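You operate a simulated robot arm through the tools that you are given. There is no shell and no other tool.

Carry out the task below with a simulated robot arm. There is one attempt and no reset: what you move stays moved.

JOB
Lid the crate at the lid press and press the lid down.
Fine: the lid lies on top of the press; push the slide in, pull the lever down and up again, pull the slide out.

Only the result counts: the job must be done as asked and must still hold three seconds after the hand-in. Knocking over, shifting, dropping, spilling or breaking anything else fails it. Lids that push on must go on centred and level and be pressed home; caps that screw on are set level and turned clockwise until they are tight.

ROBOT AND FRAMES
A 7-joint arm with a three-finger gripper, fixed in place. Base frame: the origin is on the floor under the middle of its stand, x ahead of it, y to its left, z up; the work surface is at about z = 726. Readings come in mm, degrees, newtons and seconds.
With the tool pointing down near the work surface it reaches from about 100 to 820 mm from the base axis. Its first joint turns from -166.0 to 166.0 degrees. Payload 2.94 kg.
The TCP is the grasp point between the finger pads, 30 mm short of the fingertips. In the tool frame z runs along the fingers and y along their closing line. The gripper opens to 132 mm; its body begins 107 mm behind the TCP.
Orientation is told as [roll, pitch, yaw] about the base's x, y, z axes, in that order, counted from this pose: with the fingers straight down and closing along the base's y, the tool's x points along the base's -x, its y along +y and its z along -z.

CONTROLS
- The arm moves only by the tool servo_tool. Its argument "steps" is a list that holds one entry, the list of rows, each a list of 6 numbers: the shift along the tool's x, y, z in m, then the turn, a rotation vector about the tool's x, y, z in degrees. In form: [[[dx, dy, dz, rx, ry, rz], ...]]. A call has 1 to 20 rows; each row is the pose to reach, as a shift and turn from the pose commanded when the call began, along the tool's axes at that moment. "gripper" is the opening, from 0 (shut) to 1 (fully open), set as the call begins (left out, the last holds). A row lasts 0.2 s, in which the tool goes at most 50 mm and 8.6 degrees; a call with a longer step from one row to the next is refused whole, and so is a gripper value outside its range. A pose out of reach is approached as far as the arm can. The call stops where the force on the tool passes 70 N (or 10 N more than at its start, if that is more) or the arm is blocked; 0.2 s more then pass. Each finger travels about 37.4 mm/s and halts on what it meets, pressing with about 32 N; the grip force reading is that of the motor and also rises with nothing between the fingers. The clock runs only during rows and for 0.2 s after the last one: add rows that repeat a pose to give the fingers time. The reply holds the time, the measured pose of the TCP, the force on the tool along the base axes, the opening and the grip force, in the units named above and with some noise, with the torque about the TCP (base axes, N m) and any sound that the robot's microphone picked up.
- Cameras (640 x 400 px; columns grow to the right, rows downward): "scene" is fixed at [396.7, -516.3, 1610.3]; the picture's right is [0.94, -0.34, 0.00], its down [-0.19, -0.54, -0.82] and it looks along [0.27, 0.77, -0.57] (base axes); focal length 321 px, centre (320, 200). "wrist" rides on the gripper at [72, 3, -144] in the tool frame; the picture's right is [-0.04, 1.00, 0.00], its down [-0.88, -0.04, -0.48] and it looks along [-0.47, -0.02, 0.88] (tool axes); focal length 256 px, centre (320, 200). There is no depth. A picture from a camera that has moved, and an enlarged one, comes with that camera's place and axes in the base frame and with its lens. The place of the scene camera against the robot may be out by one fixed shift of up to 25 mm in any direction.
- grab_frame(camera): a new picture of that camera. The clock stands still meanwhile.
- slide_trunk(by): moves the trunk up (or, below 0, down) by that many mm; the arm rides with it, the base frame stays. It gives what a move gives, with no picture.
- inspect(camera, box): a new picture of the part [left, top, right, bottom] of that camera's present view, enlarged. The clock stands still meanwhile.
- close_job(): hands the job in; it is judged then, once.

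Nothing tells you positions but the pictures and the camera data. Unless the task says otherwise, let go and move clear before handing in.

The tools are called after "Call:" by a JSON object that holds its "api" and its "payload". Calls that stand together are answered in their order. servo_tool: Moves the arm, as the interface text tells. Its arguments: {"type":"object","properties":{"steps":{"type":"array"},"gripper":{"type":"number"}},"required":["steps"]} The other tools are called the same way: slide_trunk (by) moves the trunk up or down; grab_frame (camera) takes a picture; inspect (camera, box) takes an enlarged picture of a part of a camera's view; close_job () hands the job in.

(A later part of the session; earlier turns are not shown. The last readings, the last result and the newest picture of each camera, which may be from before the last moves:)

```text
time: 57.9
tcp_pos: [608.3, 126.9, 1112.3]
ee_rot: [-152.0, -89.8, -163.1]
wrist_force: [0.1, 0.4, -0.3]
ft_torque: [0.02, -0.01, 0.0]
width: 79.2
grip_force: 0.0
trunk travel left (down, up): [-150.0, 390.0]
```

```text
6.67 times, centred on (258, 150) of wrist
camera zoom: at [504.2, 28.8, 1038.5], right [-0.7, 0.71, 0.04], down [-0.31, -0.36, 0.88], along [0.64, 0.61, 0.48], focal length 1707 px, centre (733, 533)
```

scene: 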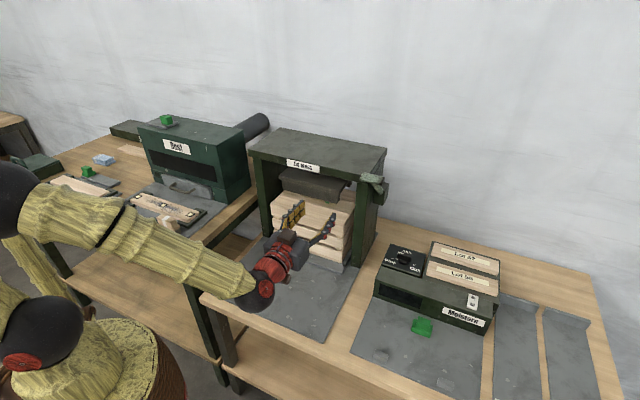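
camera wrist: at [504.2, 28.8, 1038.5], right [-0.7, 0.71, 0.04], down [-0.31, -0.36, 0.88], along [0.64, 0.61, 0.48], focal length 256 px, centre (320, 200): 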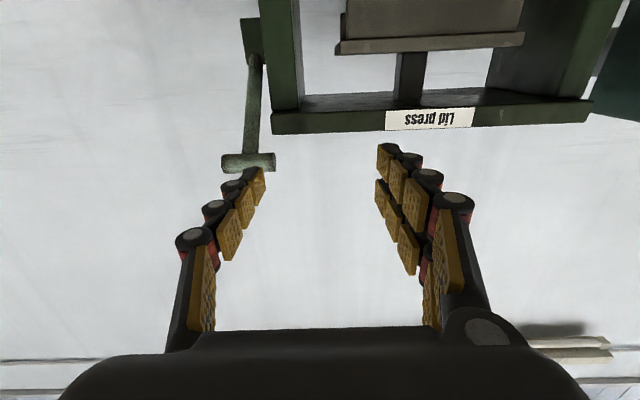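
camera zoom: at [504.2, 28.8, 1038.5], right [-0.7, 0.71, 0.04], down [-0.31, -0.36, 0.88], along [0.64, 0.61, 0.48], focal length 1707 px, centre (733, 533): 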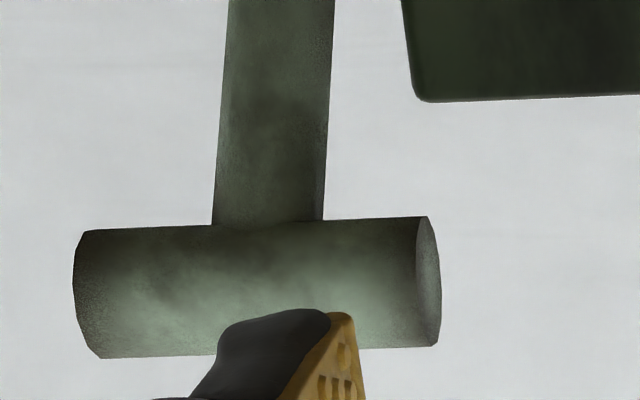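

From below I can see the lever clearly. The bar spans R≈401–471, about 25 mm thick, and its arm (R≈422–444) joins mid-bar and slopes back to the pivot box. I'll narrow the fingers to straddle the arm and come in above the bar, so the finger flanks push it down.

Call:
{"api": "servo_tool", "payload": {"steps": [[[-0.014, -0.016, 0.008, 0, 0, 0], [-0.028, -0.031, 0.02, 0, 0, 0], [-0.042, -0.047, 0.035, 0, 0, 0], [-0.056, -0.063, 0.05, 0, 0, 0], [-0.07, -0.078, 0.065, 0, 0, 0], [-0.083, -0.094, 0.08, 0, 0, 0], [-0.083, -0.094, 0.08, 0, 0, 0]]], "gripper": 0.27}}

Call:
{"api": "grab_frame", "payload": {"camera": "wrist"}}

Call:
{"api": "inspect", "payload": {"camera": "scene", "box": [290, 120, 418, 220]}}

```text
time: 59.5
tcp_pos: [730.4, 118.1, 1194.5]
ee_rot: [-149.6, -89.9, -165.5]
wrist_force: [-0.2, -0.1, 0.0]
ft_torque: [0.02, 0.0, -0.02]
width: 35.8
grip_force: 0.0
trunk travel left (down, up): [-150.0, 390.0]
```

```text
taken
camera wrist: at [627.4, 18.6, 1121.5], right [-0.71, 0.71, 0.04], down [-0.31, -0.36, 0.88], along [0.64, 0.61, 0.48], focal length 256 px, centre (320, 200)
```

wrist: 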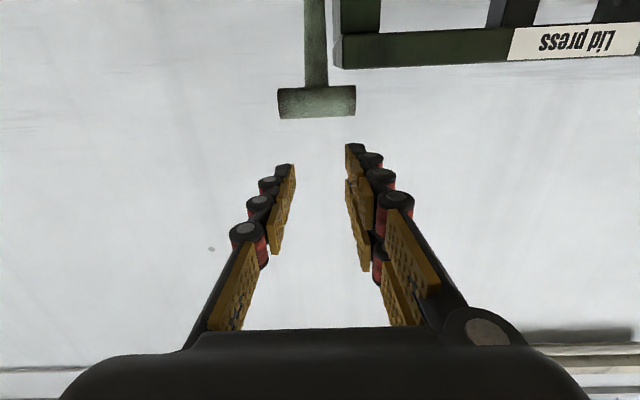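

```text
4.00 times, centred on (354, 170) of scene
camera zoom: at [396.7, -516.3, 1610.3], right [0.94, -0.34, 0.0], down [-0.19, -0.54, -0.82], along [0.27, 0.77, -0.57], focal length 1284 px, centre (184, 320)
```

zoom: 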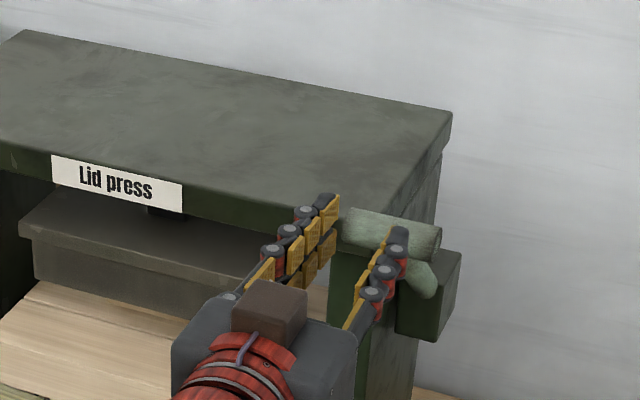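

The fingers are centred on the lever arm and above the bar. I'll move forward over it.

Call:
{"api": "servo_tool", "payload": {"steps": [[[0, 0, 0.02, 0, 0, 0], [0, 0, 0.04, 0, 0, 0], [0, 0, 0.06, 0, 0, 0], [0, 0, 0.08, 0, 0, 0], [0, 0, 0.09, 0, 0, 0], [0, 0, 0.09, 0, 0, 0]]]}}

Call:
{"api": "grab_frame", "payload": {"camera": "wrist"}}

Call:
{"api": "inspect", "payload": {"camera": "scene", "box": [290, 120, 418, 220]}}

```text
time: 60.9
tcp_pos: [794.2, 181.7, 1196.4]
ee_rot: [-147.7, -89.9, -167.4]
wrist_force: [-0.2, 0.9, 0.6]
ft_torque: [0.0, -0.02, -0.03]
width: 36.0
grip_force: 0.0
trunk travel left (down, up): [-150.0, 390.0]
```

```text
taken
camera wrist: at [691.0, 82.7, 1121.9], right [-0.71, 0.71, 0.04], down [-0.31, -0.36, 0.88], along [0.64, 0.61, 0.48], focal length 256 px, centre (320, 200)
```

wrist: 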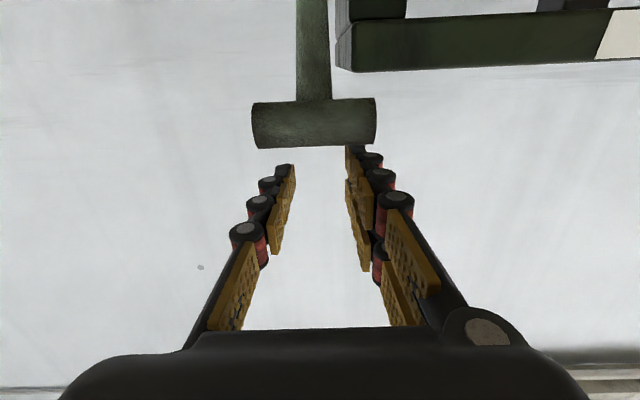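

```text
4.00 times, centred on (354, 170) of scene
camera zoom: at [396.7, -516.3, 1610.3], right [0.94, -0.34, 0.0], down [-0.19, -0.54, -0.82], along [0.27, 0.77, -0.57], focal length 1284 px, centre (184, 320)
```

zoom: 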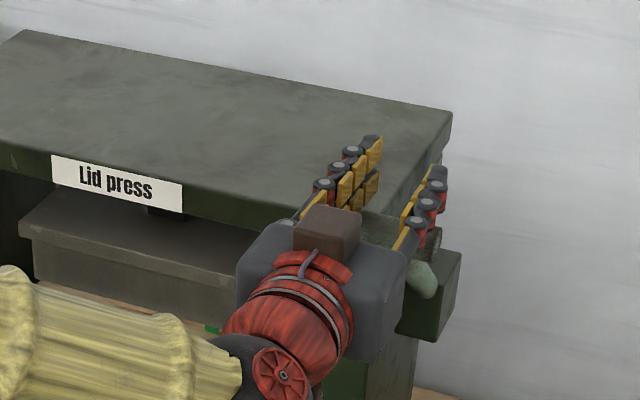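

Call:
{"api": "servo_tool", "payload": {"steps": [[[0.004, 0, 0, 0, 0, 0], [0.008, 0, 0, 0, 0, 0], [0.012, 0, 0, 0, 0, 0], [0.016, 0, -0.002, 0, 0, 0], [0.02, 0, -0.004, 0, 0, 0], [0.02, 0, -0.004, 0, 0, 0]]]}}

Call:
{"api": "grab_frame", "payload": {"camera": "wrist"}}

```text
time: 62.3
tcp_pos: [791.7, 177.3, 1174.0]
ee_rot: [-114.6, -89.9, 159.5]
wrist_force: [-3.5, -3.5, 3.1]
ft_torque: [0.05, 0.13, 0.13]
width: 35.6
grip_force: 0.2
trunk travel left (down, up): [-150.0, 390.0]
```

```text
taken
camera wrist: at [687.4, 79.5, 1100.7], right [-0.71, 0.71, 0.04], down [-0.31, -0.36, 0.88], along [0.64, 0.61, 0.48], focal length 256 px, centre (320, 200)
```

wrist: 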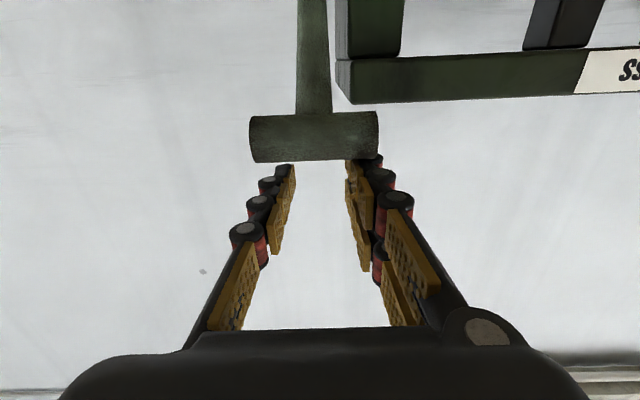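

Contact with the bar has begun. I'll push the lever down along its arc in stages.

Call:
{"api": "servo_tool", "payload": {"steps": [[[0.01, 0, -0.008, 0, 0, 0], [0.022, 0, -0.017, 0, 0, 0], [0.032, 0, -0.023, 0, 0, 0], [0.042, 0, -0.029, 0, 0, 0], [0.052, 0, -0.034, 0, 0, 0], [0.052, 0, -0.034, 0, 0, 0]]]}}

Call:
{"api": "grab_frame", "payload": {"camera": "wrist"}}

Call:
{"api": "grab_frame", "payload": {"camera": "scene"}}

```text
time: 63.7
tcp_pos: [767.0, 153.4, 1121.5]
ee_rot: [-150.3, -89.9, -165.0]
wrist_force: [0.0, 0.6, -0.2]
ft_torque: [0.0, 0.02, 0.0]
width: 35.5
grip_force: 0.1
trunk travel left (down, up): [-150.0, 390.0]
```

```text
taken
camera wrist: at [663.8, 55.3, 1048.9], right [-0.71, 0.71, 0.04], down [-0.31, -0.36, 0.88], along [0.64, 0.61, 0.48], focal length 256 px, centre (320, 200)
```

wrist: 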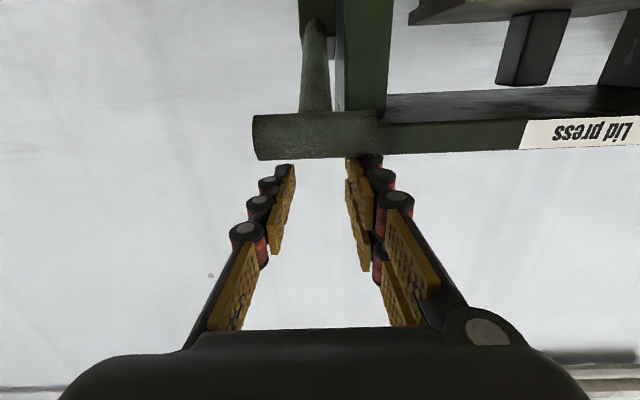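

```text
taken
```

scene: 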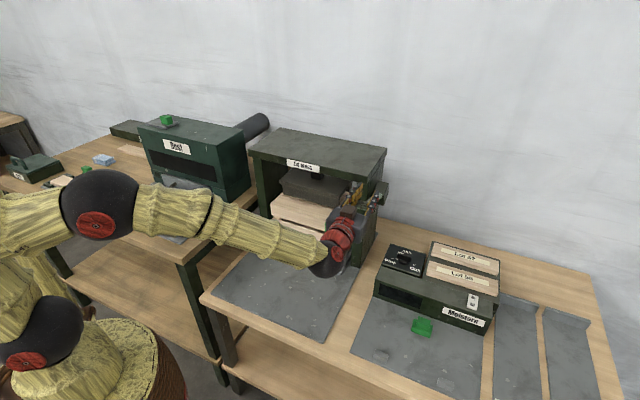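

The lever follows easily. I'll continue down the arc.

Call:
{"api": "servo_tool", "payload": {"steps": [[[0.011, 0, -0.004, 0, 0, 0], [0.022, 0, -0.008, 0, 0, 0], [0.032, 0, -0.011, 0, 0, 0], [0.043, 0, -0.013, 0, 0, 0], [0.054, 0, -0.015, 0, 0, 0], [0.064, 0, -0.016, 0, 0, 0], [0.064, 0, -0.016, 0, 0, 0]]]}}

Call:
{"api": "grab_frame", "payload": {"camera": "wrist"}}

Call:
{"api": "inspect", "payload": {"camera": "scene", "box": [240, 130, 432, 250]}}

```text
time: 65.3
tcp_pos: [755.4, 143.7, 1057.9]
ee_rot: [-139.9, -89.9, -175.1]
wrist_force: [0.1, 0.3, 0.5]
ft_torque: [0.0, 0.0, 0.02]
width: 35.7
grip_force: 0.0
trunk travel left (down, up): [-150.0, 390.0]
```

```text
taken
camera wrist: at [652.6, 44.4, 985.2], right [-0.71, 0.71, 0.04], down [-0.31, -0.36, 0.88], along [0.64, 0.61, 0.48], focal length 256 px, centre (320, 200)
```

wrist: 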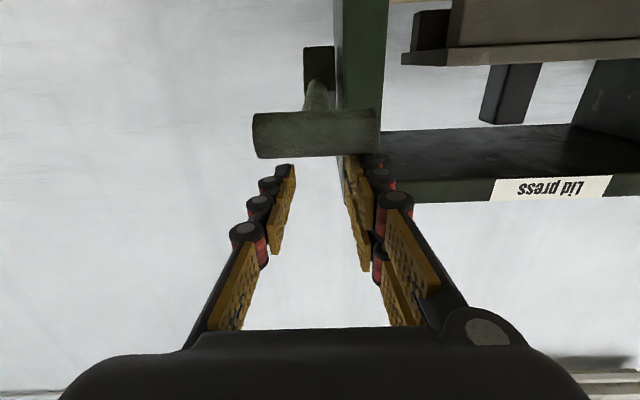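

```text
3.33 times, centred on (336, 190) of scene
camera zoom: at [396.7, -516.3, 1610.3], right [0.94, -0.34, 0.0], down [-0.19, -0.54, -0.82], along [0.27, 0.77, -0.57], focal length 1070 px, centre (267, 233)
```

zoom: 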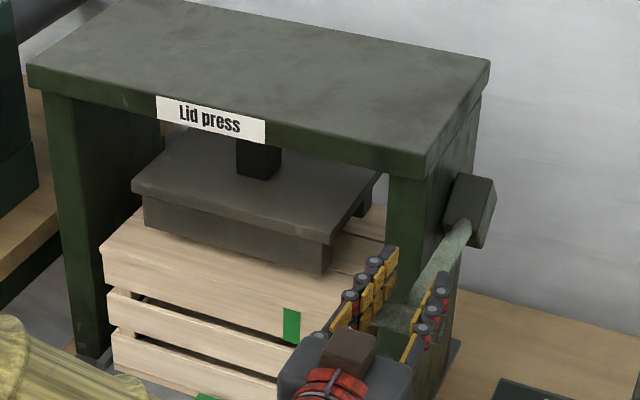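

The platen is coming down with the lever. I'll continue, watching for pressing force.

Call:
{"api": "servo_tool", "payload": {"steps": [[[0.008, 0, 0, 0, 0, 0], [0.016, 0, 0.001, 0, 0, 0], [0.024, 0, 0.001, 0, 0, 0], [0.033, 0, 0.002, 0, 0, 0], [0.033, 0, 0.002, 0, 0, 0]]]}}

Call:
{"api": "grab_frame", "payload": {"camera": "wrist"}}

Call:
{"api": "inspect", "payload": {"camera": "scene", "box": [240, 130, 432, 250]}}

```text
time: 66.5
tcp_pos: [757.5, 144.7, 1025.4]
ee_rot: [-153.5, -89.9, -161.6]
wrist_force: [0.2, 0.4, 0.5]
ft_torque: [0.02, 0.01, -0.01]
width: 35.8
grip_force: 0.0
trunk travel left (down, up): [-150.0, 390.0]
```

```text
taken
camera wrist: at [654.1, 46.1, 952.4], right [-0.71, 0.71, 0.04], down [-0.31, -0.36, 0.88], along [0.64, 0.61, 0.48], focal length 256 px, centre (320, 200)
```

wrist: 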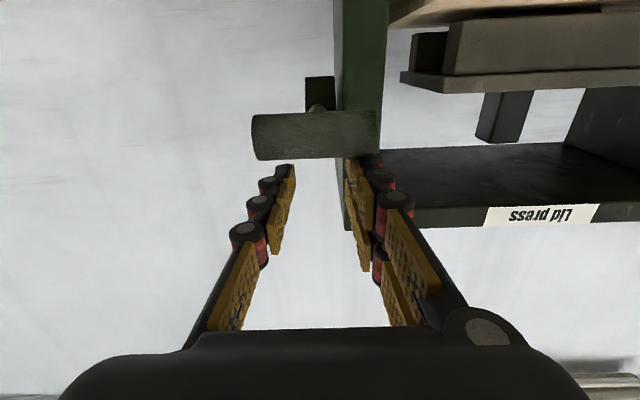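

```text
3.33 times, centred on (336, 190) of scene
camera zoom: at [396.7, -516.3, 1610.3], right [0.94, -0.34, 0.0], down [-0.19, -0.54, -0.82], along [0.27, 0.77, -0.57], focal length 1070 px, centre (267, 233)
```

zoom: 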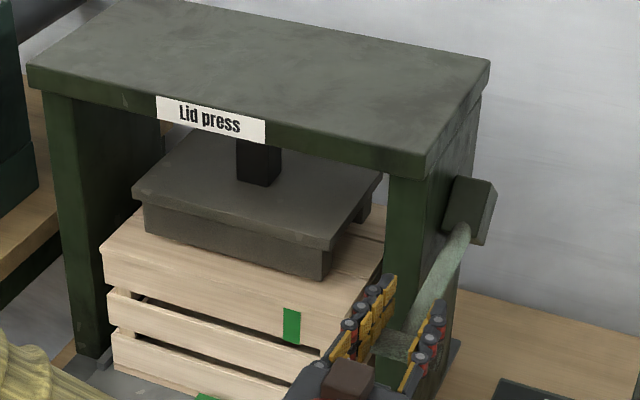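

Call:
{"api": "servo_tool", "payload": {"steps": [[[0.006, 0, 0.001, 0, 0, 0], [0.012, 0, 0.002, 0, 0, 0], [0.018, 0, 0.003, 0, 0, 0], [0.024, 0, 0.004, 0, 0, 0], [0.03, 0, 0.005, 0, 0, 0], [0.03, 0, 0.005, 0, 0, 0]]]}}

Call:
{"api": "grab_frame", "payload": {"camera": "wrist"}}

Call:
{"api": "inspect", "payload": {"camera": "scene", "box": [240, 130, 432, 250]}}

```text
time: 67.9
tcp_pos: [761.7, 148.3, 996.3]
ee_rot: [-139.1, -89.9, -175.9]
wrist_force: [0.3, -0.1, -0.5]
ft_torque: [-0.01, -0.01, 0.04]
width: 35.6
grip_force: 0.1
trunk travel left (down, up): [-150.0, 390.0]
```

```text
taken
camera wrist: at [657.3, 49.4, 922.3], right [-0.71, 0.71, 0.04], down [-0.31, -0.36, 0.88], along [0.64, 0.61, 0.48], focal length 256 px, centre (320, 200)
```

wrist: 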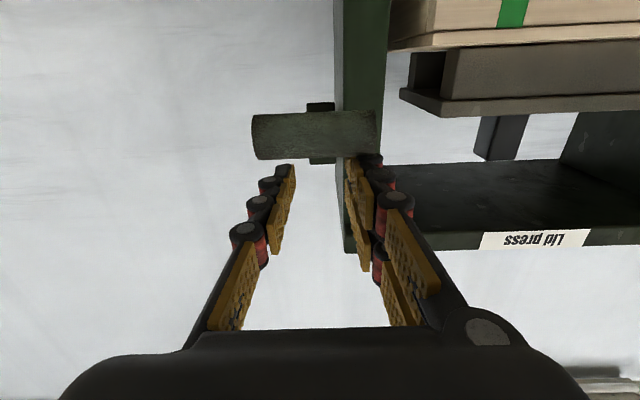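

```text
3.33 times, centred on (336, 190) of scene
camera zoom: at [396.7, -516.3, 1610.3], right [0.94, -0.34, 0.0], down [-0.19, -0.54, -0.82], along [0.27, 0.77, -0.57], focal length 1070 px, centre (267, 233)
```

zoom: 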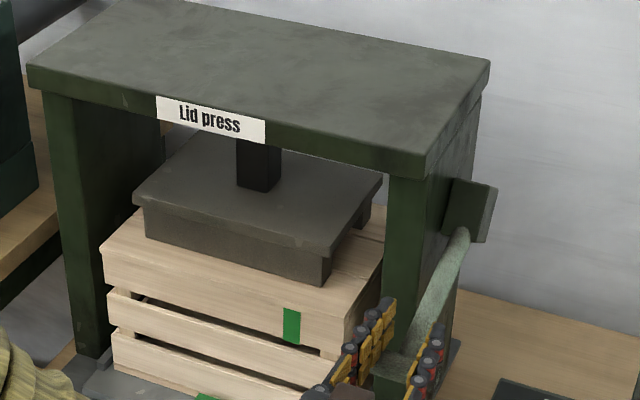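

Call:
{"api": "servo_tool", "payload": {"steps": [[[0.005, 0, 0.001, 0, 0, 0], [0.01, 0, 0.003, 0, 0, 0], [0.015, 0, 0.005, 0, 0, 0], [0.02, 0, 0.006, 0, 0, 0], [0.025, 0, 0.008, 0, 0, 0], [0.025, 0, 0.008, 0, 0, 0]]]}}

Call:
{"api": "grab_frame", "payload": {"camera": "wrist"}}

Call:
{"api": "inspect", "payload": {"camera": "scene", "box": [240, 130, 432, 250]}}

```text
time: 69.4
tcp_pos: [771.9, 153.6, 986.7]
ee_rot: [-151.8, -88.3, -163.1]
wrist_force: [1.0, 1.6, 19.2]
ft_torque: [0.23, 0.4, -0.07]
width: 37.0
grip_force: 1.1
trunk travel left (down, up): [-150.0, 390.0]
stopped in row 6: the force on the tool passed its limit at 70 N (the readings are from after the stop); the commanded pose is now the measured one
```

```text
taken
camera wrist: at [669.6, 55.1, 911.0], right [-0.71, 0.71, 0.03], down [-0.34, -0.37, 0.87], along [0.62, 0.6, 0.5], focal length 256 px, centre (320, 200)
```

wrist: 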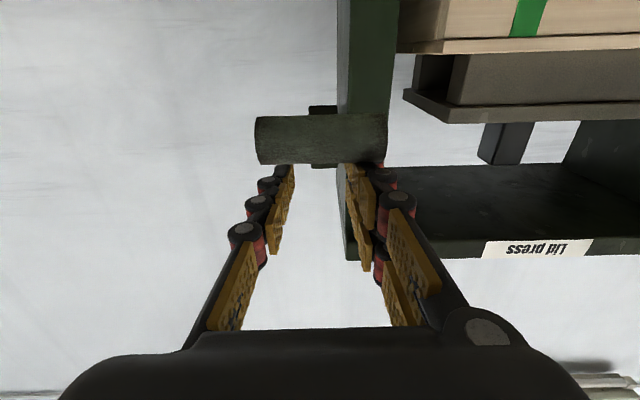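

```text
3.33 times, centred on (336, 190) of scene
camera zoom: at [396.7, -516.3, 1610.3], right [0.94, -0.34, 0.0], down [-0.19, -0.54, -0.82], along [0.27, 0.77, -0.57], focal length 1070 px, centre (267, 233)
```

zoom: 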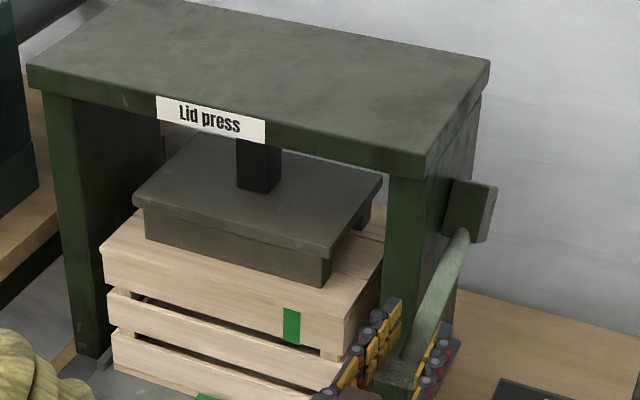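

The lever met firm resistance (70 N) with the platen on the lid, and no sound was reported. I'll look closely at the platen and lid.

Call:
{"api": "inspect", "payload": {"camera": "scene", "box": [265, 185, 361, 245]}}

Call:
{"api": "inspect", "payload": {"camera": "wrist", "box": [380, 0, 640, 160]}}

Call:
{"api": "inspect", "payload": {"camera": "scene", "box": [330, 180, 400, 260]}}

```text
6.67 times, centred on (313, 215) of scene
camera zoom: at [396.7, -516.3, 1610.3], right [0.94, -0.34, 0.0], down [-0.19, -0.54, -0.82], along [0.27, 0.77, -0.57], focal length 2140 px, centre (367, 100)
```

zoom: 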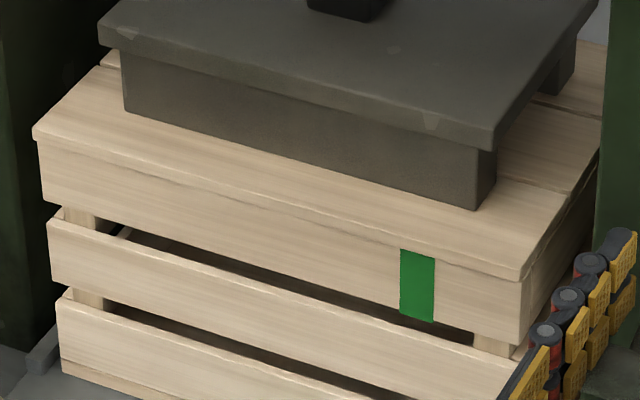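

```text
2.46 times, centred on (510, 80) of wrist
camera zoom: at [669.6, 55.1, 911.0], right [-0.71, 0.71, 0.03], down [-0.34, -0.37, 0.87], along [0.62, 0.6, 0.5], focal length 630 px, centre (-148, 495)
```

zoom: 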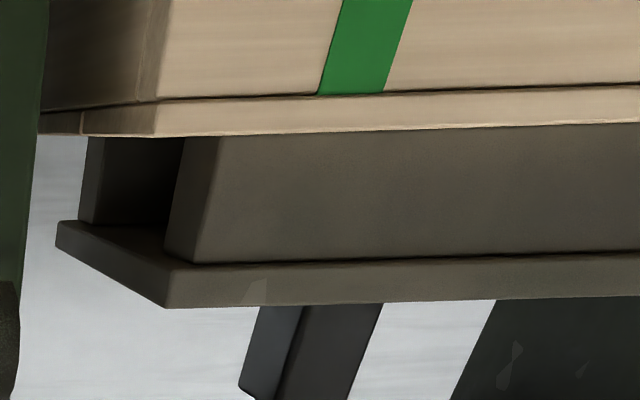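

```text
5.00 times, centred on (365, 220) of scene
camera zoom: at [396.7, -516.3, 1610.3], right [0.94, -0.34, 0.0], down [-0.19, -0.54, -0.82], along [0.27, 0.77, -0.57], focal length 1605 px, centre (95, 100)
```

zoom: 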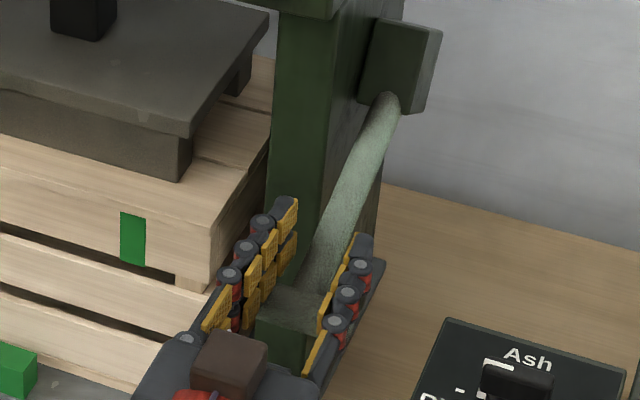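

Call:
{"api": "inspect", "payload": {"camera": "scene", "box": [330, 215, 362, 255]}}

Call:
{"api": "inspect", "payload": {"camera": "scene", "box": [265, 190, 297, 230]}}

Call:
{"api": "inspect", "payload": {"camera": "wrist", "box": [390, 20, 470, 70]}}

Call:
{"api": "inspect", "payload": {"camera": "wrist", "box": [500, 10, 580, 60]}}

```text
10.00 times, centred on (346, 235) of scene
camera zoom: at [396.7, -516.3, 1610.3], right [0.94, -0.34, 0.0], down [-0.19, -0.54, -0.82], along [0.27, 0.77, -0.57], focal length 3210 px, centre (60, -150)
```

zoom: 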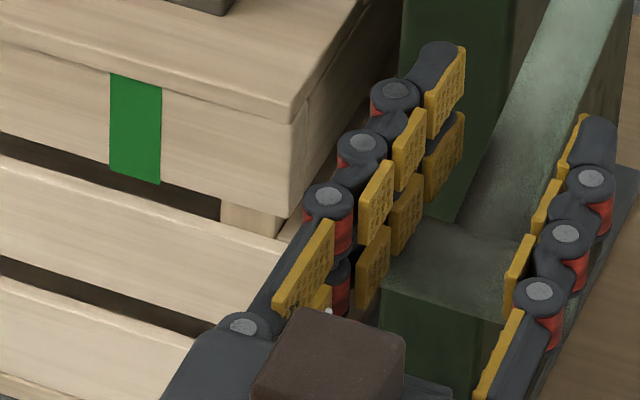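

```text
10.00 times, centred on (281, 210) of scene
camera zoom: at [396.7, -516.3, 1610.3], right [0.94, -0.34, 0.0], down [-0.19, -0.54, -0.82], along [0.27, 0.77, -0.57], focal length 3210 px, centre (710, 100)
```

zoom: 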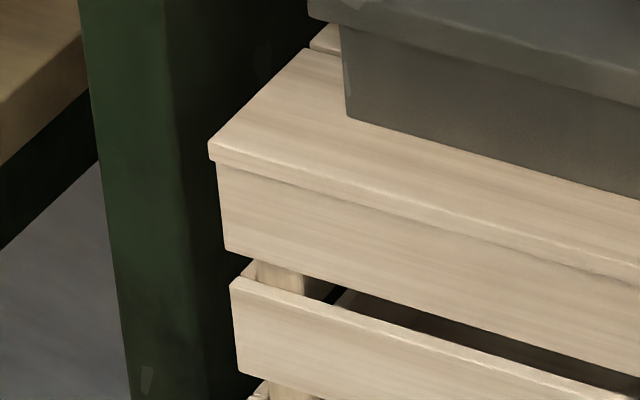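

```text
8.00 times, centred on (430, 45) of wrist
camera zoom: at [669.6, 55.1, 911.0], right [-0.71, 0.71, 0.03], down [-0.34, -0.37, 0.87], along [0.62, 0.6, 0.5], focal length 2048 px, centre (-560, 1440)
```

zoom: 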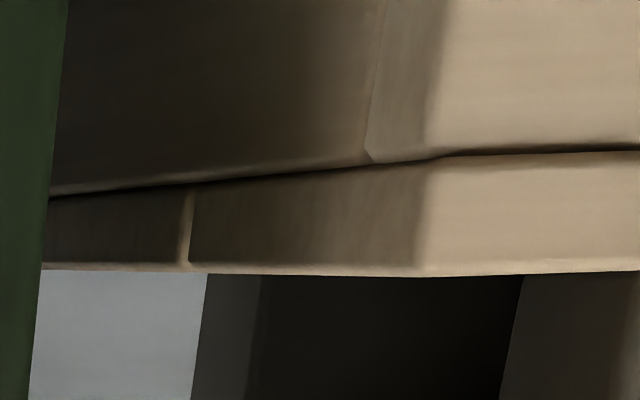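

```text
8.00 times, centred on (540, 35) of wrist
camera zoom: at [669.6, 55.1, 911.0], right [-0.71, 0.71, 0.03], down [-0.34, -0.37, 0.87], along [0.62, 0.6, 0.5], focal length 2048 px, centre (-1440, 1520)
```

zoom: 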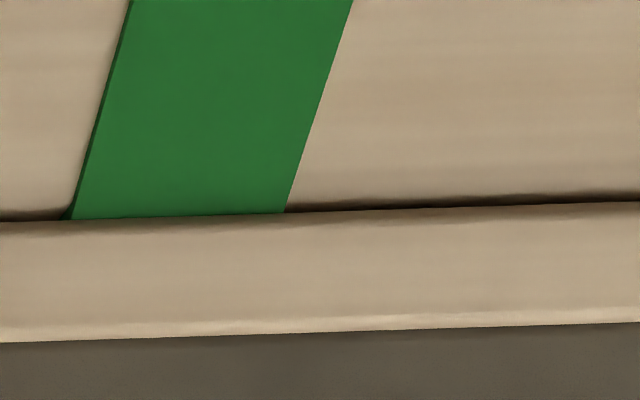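

The platen is on the lid and the lid looks closed, but I heard no click. I'll press down firmly once more and hold.

Call:
{"api": "servo_tool", "payload": {"steps": [[[0.002, 0, 0, 0, 0, 0], [0.004, 0, 0, 0, 0, 0], [0.006, 0, 0, 0, 0, 0], [0.007, 0, 0, 0, 0, 0], [0.007, 0, 0, 0, 0, 0], [0.007, 0, 0, 0, 0, 0]]]}}

```text
time: 70.8
tcp_pos: [770.3, 153.7, 987.8]
ee_rot: [-148.5, -87.7, -166.1]
wrist_force: [4.4, 6.3, 54.6]
ft_torque: [0.79, 0.91, -0.34]
width: 36.6
grip_force: 0.4
trunk travel left (down, up): [-150.0, 390.0]
```

Call:
{"api": "servo_tool", "payload": {"steps": [[[0.001, 0, 0, 0, 0, 0], [0.002, 0, 0, 0, 0, 0], [0.002, 0, 0, 0, 0, 0], [0.002, 0, 0, 0, 0, 0]]]}}

Call:
{"api": "inspect", "payload": {"camera": "scene", "box": [265, 190, 297, 230]}}

Call:
{"api": "inspect", "payload": {"camera": "scene", "box": [265, 185, 361, 245]}}

```text
time: 71.8
tcp_pos: [771.0, 152.8, 987.1]
ee_rot: [-148.7, -87.5, -166.2]
wrist_force: [4.3, 7.9, 59.8]
ft_torque: [0.84, 1.03, -0.39]
width: 37.4
grip_force: 0.3
trunk travel left (down, up): [-150.0, 390.0]
```

```text
10.00 times, centred on (281, 210) of scene
camera zoom: at [396.7, -516.3, 1610.3], right [0.94, -0.34, 0.0], down [-0.19, -0.54, -0.82], along [0.27, 0.77, -0.57], focal length 3210 px, centre (710, 100)
```

zoom: 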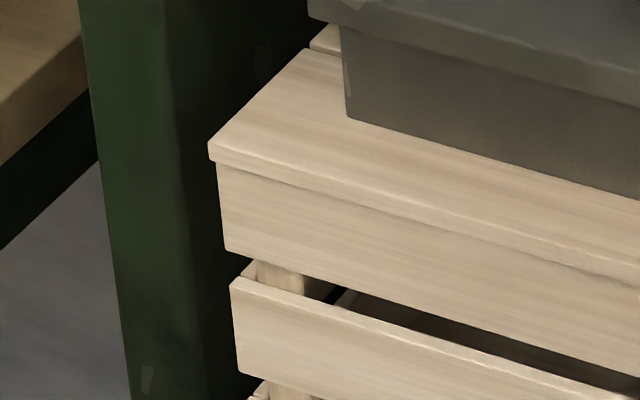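

```text
6.67 times, centred on (313, 215) of scene
camera zoom: at [396.7, -516.3, 1610.3], right [0.94, -0.34, 0.0], down [-0.19, -0.54, -0.82], along [0.27, 0.77, -0.57], focal length 2140 px, centre (367, 100)
```

zoom: 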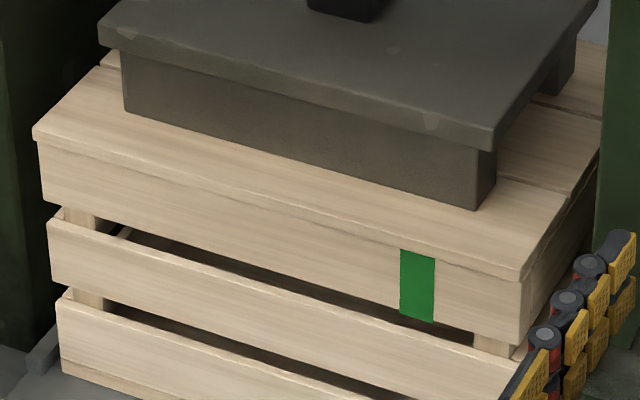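

The lever sits at a firm stop with about 60 N on it and nothing moves further, so the lid is pressed. Now I'll get the hand under the bar to lift the lever again: up a little, back, down, and forward.

Call:
{"api": "servo_tool", "payload": {"steps": [[[-0.006, 0, 0, 0, 0, 0], [-0.014, 0, 0, 0, 0, 0], [-0.022, 0, -0.005, 0, -0.7, 0], [-0.025, 0, -0.03, 0, -1.4, 0], [-0.025, 0, -0.06, 0, -2, 0], [-0.025, 0, -0.09, 0, -2, 0], [-0.025, 0, -0.105, 0, -2, 0], [-0.025, 0, -0.105, 0, -2, 0]]]}}

Call:
{"api": "grab_frame", "payload": {"camera": "wrist"}}

Call:
{"api": "inspect", "payload": {"camera": "scene", "box": [290, 150, 418, 280]}}

```text
time: 73.6
tcp_pos: [694.7, 79.1, 995.4]
ee_rot: [-170.5, -86.9, -144.5]
wrist_force: [0.9, -0.6, 0.6]
ft_torque: [0.0, 0.01, -0.02]
width: 35.5
grip_force: 0.1
trunk travel left (down, up): [-150.0, 390.0]
```

```text
taken
camera wrist: at [594.6, -17.8, 915.2], right [-0.71, 0.7, 0.03], down [-0.35, -0.39, 0.85], along [0.61, 0.59, 0.52], focal length 256 px, centre (320, 200)
```

wrist: 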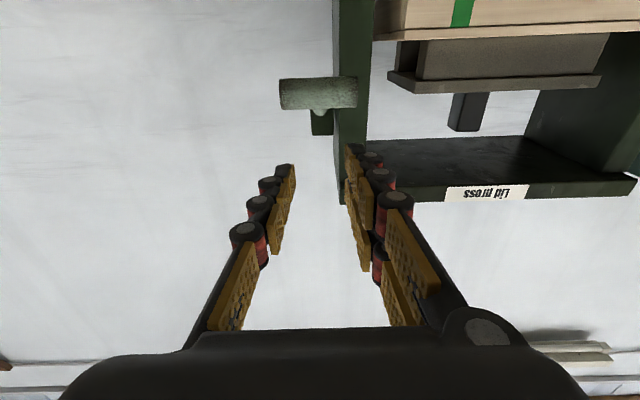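

```text
3.08 times, centred on (354, 215) of scene
camera zoom: at [396.7, -516.3, 1610.3], right [0.94, -0.34, 0.0], down [-0.19, -0.54, -0.82], along [0.27, 0.77, -0.57], focal length 988 px, centre (215, 154)
```

zoom: 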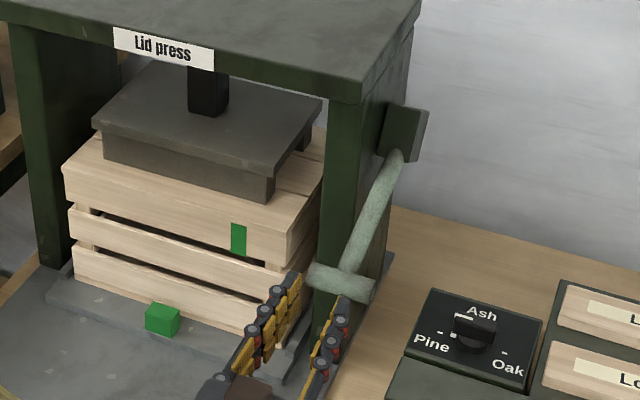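

The lever stays down. The bar is now at about B≈654, z≈955. I'll lower the hand below it, level the fingers, and slide forward underneath.

Call:
{"api": "servo_tool", "payload": {"steps": [[[0.02, 0, 0, 0, 0.6, 0], [0.04, 0, 0, 0, 1.2, 0], [0.06, 0, 0, 0, 1.8, 0], [0.08, 0, 0, 0, 2.4, 0], [0.092, 0, 0, 0, 3.1, 0], [0.092, 0, 0, 0, 3.1, 0]]]}}

Call:
{"api": "grab_frame", "payload": {"camera": "wrist"}}

Call:
{"api": "grab_frame", "payload": {"camera": "scene"}}

```text
time: 75.0
tcp_pos: [699.0, 81.8, 902.4]
ee_rot: [-81.3, -89.5, 126.1]
wrist_force: [-0.7, 0.4, -0.1]
ft_torque: [0.0, -0.04, 0.0]
width: 35.5
grip_force: 0.0
trunk travel left (down, up): [-150.0, 390.0]
```

```text
taken
camera wrist: at [595.4, -17.8, 830.5], right [-0.71, 0.71, 0.03], down [-0.31, -0.36, 0.88], along [0.63, 0.61, 0.47], focal length 256 px, centre (320, 200)
```

wrist: 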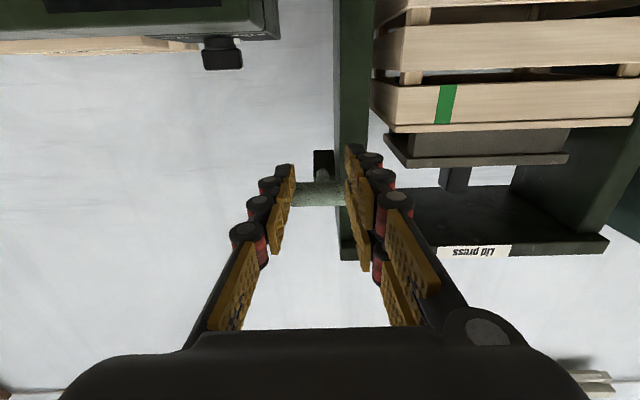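

```text
taken
```

scene: 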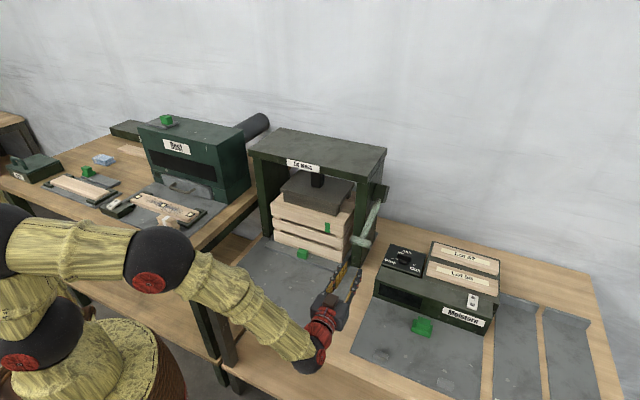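

Call:
{"api": "servo_tool", "payload": {"steps": [[[0, 0, 0.02, 0, 0, 0], [0, 0, 0.045, 0, 0, 0], [0, 0, 0.07, 0, 0, 0], [0, 0, 0.09, 0, 0, 0], [0, 0, 0.1, 0, 0, 0], [0, 0, 0.1, 0, 0, 0]]]}}

Call:
{"api": "grab_frame", "payload": {"camera": "wrist"}}

Call:
{"api": "inspect", "payload": {"camera": "scene", "box": [310, 170, 438, 290]}}

```text
time: 76.4
tcp_pos: [769.5, 152.1, 901.9]
ee_rot: [-80.5, -89.5, 125.5]
wrist_force: [0.0, 0.3, -0.1]
ft_torque: [-0.01, 0.02, 0.03]
width: 35.7
grip_force: 0.1
trunk travel left (down, up): [-150.0, 390.0]
```

```text
taken
camera wrist: at [666.8, 53.4, 830.3], right [-0.71, 0.71, 0.03], down [-0.31, -0.36, 0.88], along [0.63, 0.61, 0.47], focal length 256 px, centre (320, 200)
```

wrist: 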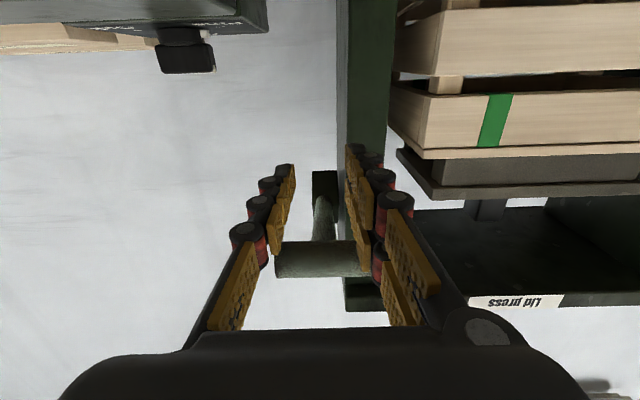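

```text
3.33 times, centred on (374, 230) of scene
camera zoom: at [396.7, -516.3, 1610.3], right [0.94, -0.34, 0.0], down [-0.19, -0.54, -0.82], along [0.27, 0.77, -0.57], focal length 1070 px, centre (140, 100)
```

zoom: 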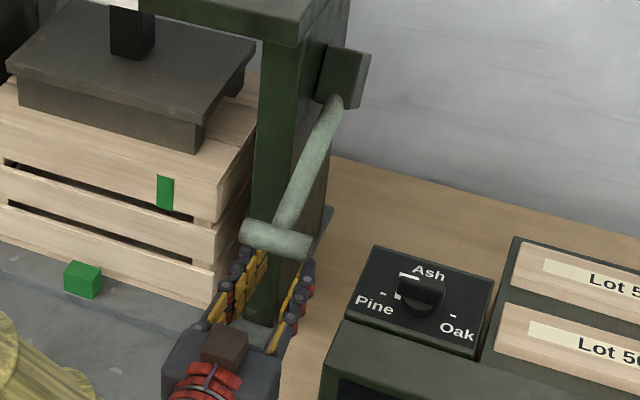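

The fingers straddle the arm beneath the bar. I'll lift the lever along its arc.

Call:
{"api": "servo_tool", "payload": {"steps": [[[-0.01, 0, 0, 0, 0, 0], [-0.02, 0, 0, 0, 0, 0], [-0.03, 0, -0.002, 0, 0, 0], [-0.041, 0, -0.005, 0, 0, 0], [-0.052, 0, -0.008, 0, 0, 0], [-0.063, 0, -0.009, 0, 0, 0], [-0.074, 0, -0.01, 0, 0, 0], [-0.085, 0, -0.01, 0, 0, 0], [-0.085, 0, -0.01, 0, 0, 0]]]}}

Call:
{"api": "grab_frame", "payload": {"camera": "wrist"}}

Call:
{"api": "inspect", "payload": {"camera": "scene", "box": [250, 120, 442, 270]}}

```text
time: 78.4
tcp_pos: [762.7, 146.2, 988.8]
ee_rot: [-87.9, -89.5, 132.9]
wrist_force: [-0.9, -0.5, -2.2]
ft_torque: [0.02, -0.01, 0.04]
width: 35.2
grip_force: 0.2
trunk travel left (down, up): [-150.0, 390.0]
```

```text
taken
camera wrist: at [659.0, 46.8, 916.3], right [-0.71, 0.71, 0.03], down [-0.32, -0.36, 0.88], along [0.63, 0.61, 0.48], focal length 256 px, centre (320, 200)
```

wrist: 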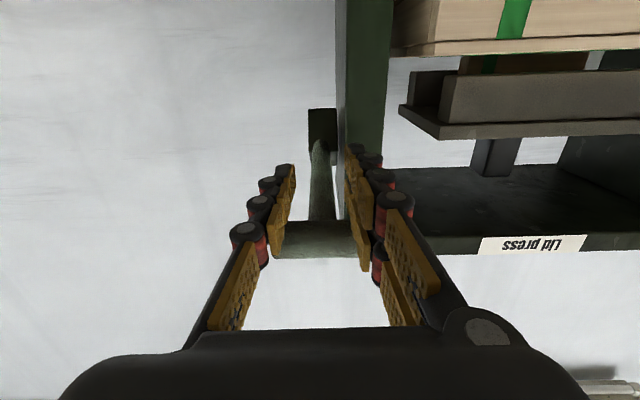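

```text
2.67 times, centred on (346, 195) of scene
camera zoom: at [396.7, -516.3, 1610.3], right [0.94, -0.34, 0.0], down [-0.19, -0.54, -0.82], along [0.27, 0.77, -0.57], focal length 856 px, centre (251, 213)
```

zoom: 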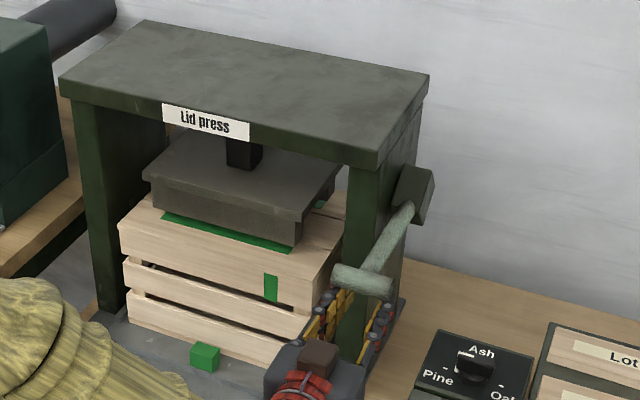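

As the platen rises, green marks show on the lid where it was pressed. I'll continue lifting the lever to its upper position.

Call:
{"api": "servo_tool", "payload": {"steps": [[[-0.011, 0, 0.001, 0, 0, 0], [-0.022, 0, 0.002, 0, 0, 0], [-0.033, 0, 0.0035, 0, 0, 0], [-0.044, 0, 0.006, 0, 0, 0], [-0.055, 0, 0.009, 0, 0, 0], [-0.065, 0, 0.0126, 0, 0, 0], [-0.075, 0, 0.017, 0, 0, 0], [-0.085, 0, 0.022, 0, 0, 0], [-0.095, 0, 0.027, 0, 0, 0], [-0.095, 0, 0.027, 0, 0, 0]]]}}

Call:
{"api": "grab_frame", "payload": {"camera": "wrist"}}

Call:
{"api": "inspect", "payload": {"camera": "scene", "box": [250, 120, 442, 270]}}

```text
time: 80.6
tcp_pos: [780.8, 164.5, 1083.7]
ee_rot: [-81.7, -89.6, 126.7]
wrist_force: [-0.7, -0.7, -4.3]
ft_torque: [-0.04, -0.09, 0.0]
width: 35.9
grip_force: 0.1
trunk travel left (down, up): [-150.0, 390.0]
```

```text
taken
camera wrist: at [678.0, 66.6, 1010.7], right [-0.71, 0.71, 0.03], down [-0.31, -0.36, 0.88], along [0.63, 0.61, 0.47], focal length 256 px, centre (320, 200)
```

wrist: 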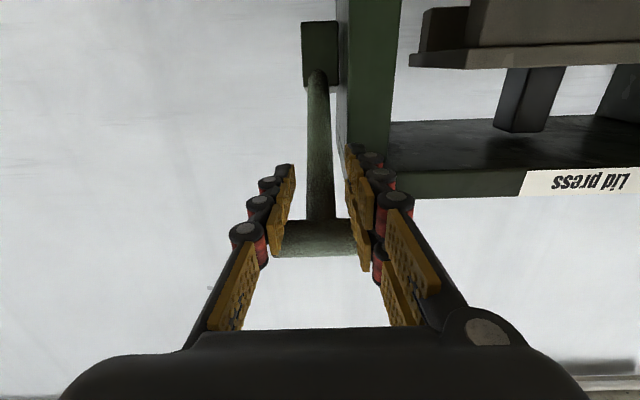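

```text
2.67 times, centred on (346, 195) of scene
camera zoom: at [396.7, -516.3, 1610.3], right [0.94, -0.34, 0.0], down [-0.19, -0.54, -0.82], along [0.27, 0.77, -0.57], focal length 856 px, centre (251, 213)
```

zoom: 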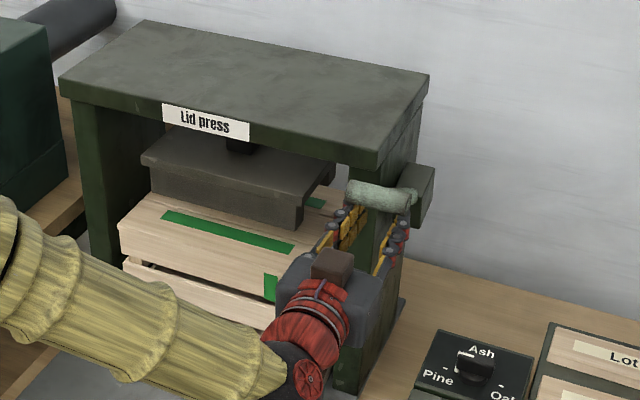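

Call:
{"api": "servo_tool", "payload": {"steps": [[[-0.007, 0, 0.005, 0, 0, 0], [-0.014, 0, 0.009, 0, 0, 0], [-0.02, 0, 0.014, 0, 0, 0], [-0.027, 0, 0.0196, 0, 0, 0], [-0.034, 0, 0.026, 0, 0, 0], [-0.034, 0, 0.026, 0, 0, 0]]]}}

Call:
{"api": "grab_frame", "payload": {"camera": "wrist"}}

Call:
{"api": "inspect", "payload": {"camera": "scene", "box": [250, 120, 442, 270]}}

```text
time: 82.0
tcp_pos: [800.3, 185.6, 1117.0]
ee_rot: [-83.2, -89.5, 128.2]
wrist_force: [-0.1, -0.8, -2.8]
ft_torque: [-0.03, -0.1, 0.02]
width: 35.8
grip_force: 0.0
trunk travel left (down, up): [-150.0, 390.0]
```

```text
taken
camera wrist: at [696.5, 85.5, 1044.3], right [-0.71, 0.71, 0.03], down [-0.31, -0.36, 0.88], along [0.63, 0.61, 0.47], focal length 256 px, centre (320, 200)
```

wrist: 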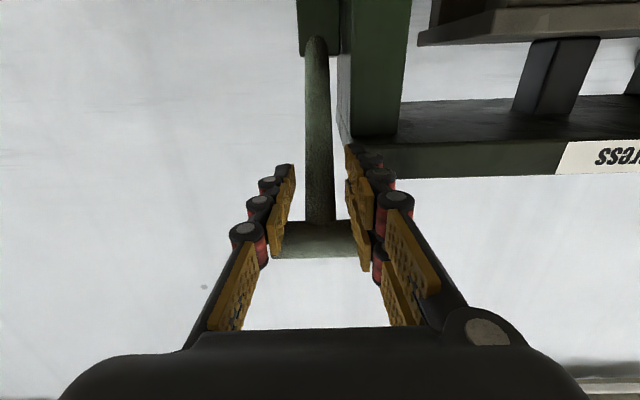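

```text
2.67 times, centred on (346, 195) of scene
camera zoom: at [396.7, -516.3, 1610.3], right [0.94, -0.34, 0.0], down [-0.19, -0.54, -0.82], along [0.27, 0.77, -0.57], focal length 856 px, centre (251, 213)
```

zoom: 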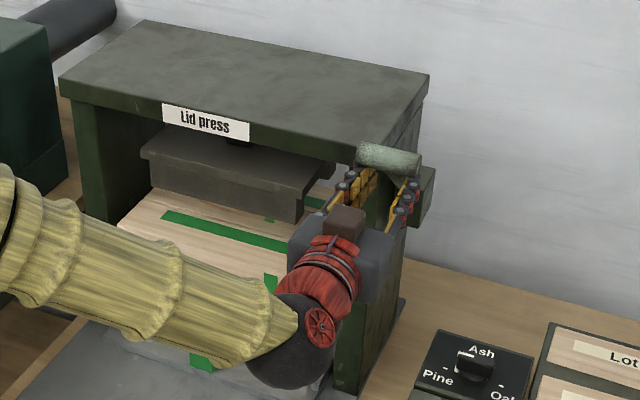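

Call:
{"api": "servo_tool", "payload": {"steps": [[[-0.003, 0, 0.003, 0, 0, 0], [-0.006, 0, 0.006, 0, 0, 0], [-0.006, 0, 0.006, 0, 0, 0]]]}}

Call:
{"api": "inspect", "payload": {"camera": "scene", "box": [344, 160, 400, 216]}}

```text
time: 82.8
tcp_pos: [803.9, 188.0, 1118.9]
ee_rot: [-49.9, -89.5, 94.8]
wrist_force: [-5.6, -5.7, -17.8]
ft_torque: [-0.09, -0.42, 0.15]
width: 36.0
grip_force: 0.2
trunk travel left (down, up): [-150.0, 390.0]
```

```text
7.14 times, centred on (372, 188) of scene
camera zoom: at [396.7, -516.3, 1610.3], right [0.94, -0.34, 0.0], down [-0.19, -0.54, -0.82], along [0.27, 0.77, -0.57], focal length 2293 px, centre (-51, 286)
```

zoom: 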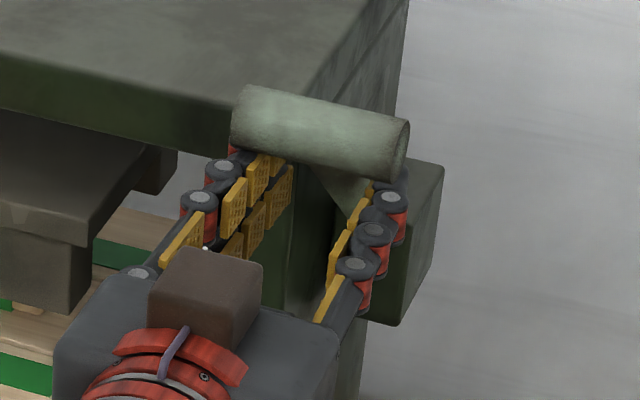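

The lever is back at its original top position against the stop. I'll withdraw the hand and check that it stays up.

Call:
{"api": "servo_tool", "payload": {"steps": [[[0.006, 0, -0.003, 0, 0, 0], [0.014, 0, -0.01, 0, 0, 0], [0.018, 0, -0.03, 0, 0, 0], [0.02, 0, -0.06, 0, 0, 0], [0.02, 0, -0.1, 0, 0, 0], [0.02, 0, -0.14, 0, 0, 0], [0.02, 0, -0.16, 0, 0, 0], [0.02, 0, -0.16, 0, 0, 0]]]}}

Call:
{"api": "grab_frame", "payload": {"camera": "wrist"}}

Call:
{"api": "inspect", "payload": {"camera": "scene", "box": [240, 120, 432, 290]}}

```text
time: 84.6
tcp_pos: [690.8, 74.5, 1102.8]
ee_rot: [-81.5, -89.5, 126.5]
wrist_force: [-0.2, 0.5, 0.8]
ft_torque: [-0.02, -0.04, -0.01]
width: 35.6
grip_force: 0.0
trunk travel left (down, up): [-150.0, 390.0]
```

```text
taken
camera wrist: at [587.2, -24.3, 1030.5], right [-0.71, 0.71, 0.03], down [-0.31, -0.36, 0.88], along [0.63, 0.61, 0.47], focal length 256 px, centre (320, 200)
```

wrist: 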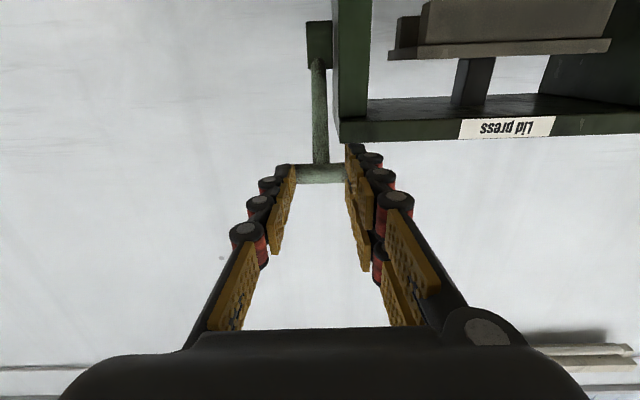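

```text
2.35 times, centred on (336, 205) of scene
camera zoom: at [396.7, -516.3, 1610.3], right [0.94, -0.34, 0.0], down [-0.19, -0.54, -0.82], along [0.27, 0.77, -0.57], focal length 755 px, centre (282, 188)
```

zoom: 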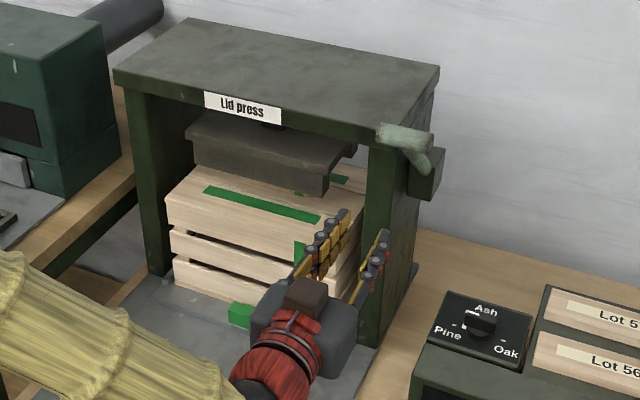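

The lever stays up and the lid shows its green press marks. Now I'll return to the slide knob: first turn the tool back to a 20° tilt.

Call:
{"api": "servo_tool", "payload": {"steps": [[[0, 0.01, 0, 0, 7.8, 0], [0, 0.02, 0, 0, 15.6, 0], [0, 0.031, 0, 0, 23.4, 0], [0, 0.042, 0, 0, 31.2, 0], [0, 0.053, 0, 0, 39, 0], [0, 0.064, 0, 0, 46.8, 0], [0, 0.075, 0, 0, 54.6, 0], [0, 0.086, 0, 0, 62.4, 0], [0, 0.096, 0, 0, 69.5, 0], [0, 0.096, 0, 0, 69.5, 0]]], "gripper": 0.6}}

```text
time: 86.8
tcp_pos: [623.1, 144.2, 1102.5]
ee_rot: [-0.6, -20.3, 45.2]
wrist_force: [0.0, 1.1, 0.5]
ft_torque: [-0.07, 0.01, -0.01]
width: 79.0
grip_force: 0.0
trunk travel left (down, up): [-150.0, 390.0]
```

Call:
{"api": "servo_tool", "payload": {"steps": [[[0.005, 0.01, 0.02, -0.1, 0.05, 0], [0.014, 0.029, 0.058, -0.2, 0.1, 0.1], [0.023, 0.048, 0.095, -0.3, 0.15, 0.1], [0.033, 0.067, 0.133, -0.4, 0.2, 0.15], [0.042, 0.086, 0.17, -0.53, 0.3, 0.19], [0.052, 0.105, 0.208, -0.53, 0.3, 0.19], [0.061, 0.124, 0.246, -0.53, 0.3, 0.19], [0.069, 0.14, 0.278, -0.53, 0.3, 0.19], [0.0732, 0.1486, 0.2948, -0.53, 0.3, 0.19], [0.0732, 0.1486, 0.2948, -0.53, 0.3, 0.19]]]}}

Call:
{"api": "grab_frame", "payload": {"camera": "wrist"}}

Call:
{"api": "inspect", "payload": {"camera": "scene", "box": [200, 140, 400, 300]}}

```text
time: 89.0
tcp_pos: [543.5, 271.0, 799.0]
ee_rot: [0.0, -20.1, 45.0]
wrist_force: [-0.2, -0.5, 0.2]
ft_torque: [0.0, 0.0, -0.01]
width: 79.2
grip_force: 0.0
trunk travel left (down, up): [-150.0, 390.0]
```

```text
taken
camera wrist: at [458.8, 191.0, 907.9], right [-0.68, 0.73, 0.02], down [0.49, 0.44, 0.75], along [0.54, 0.52, -0.66], focal length 256 px, centre (320, 200)
```

wrist: 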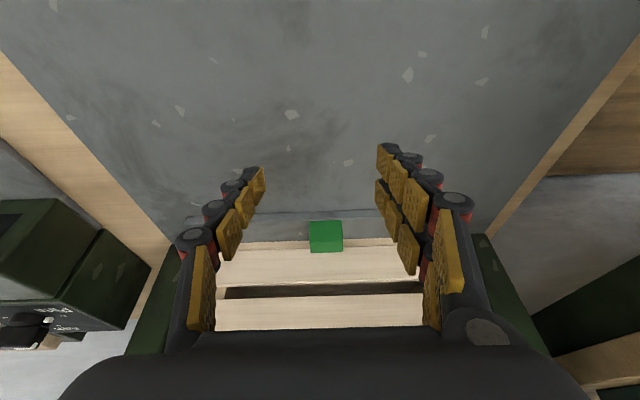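

```text
2.50 times, centred on (300, 220) of scene
camera zoom: at [396.7, -516.3, 1610.3], right [0.94, -0.34, 0.0], down [-0.19, -0.54, -0.82], along [0.27, 0.77, -0.57], focal length 803 px, centre (370, 150)
```

zoom: 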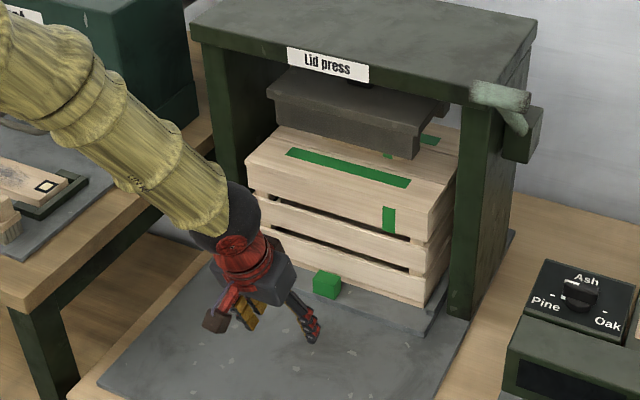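

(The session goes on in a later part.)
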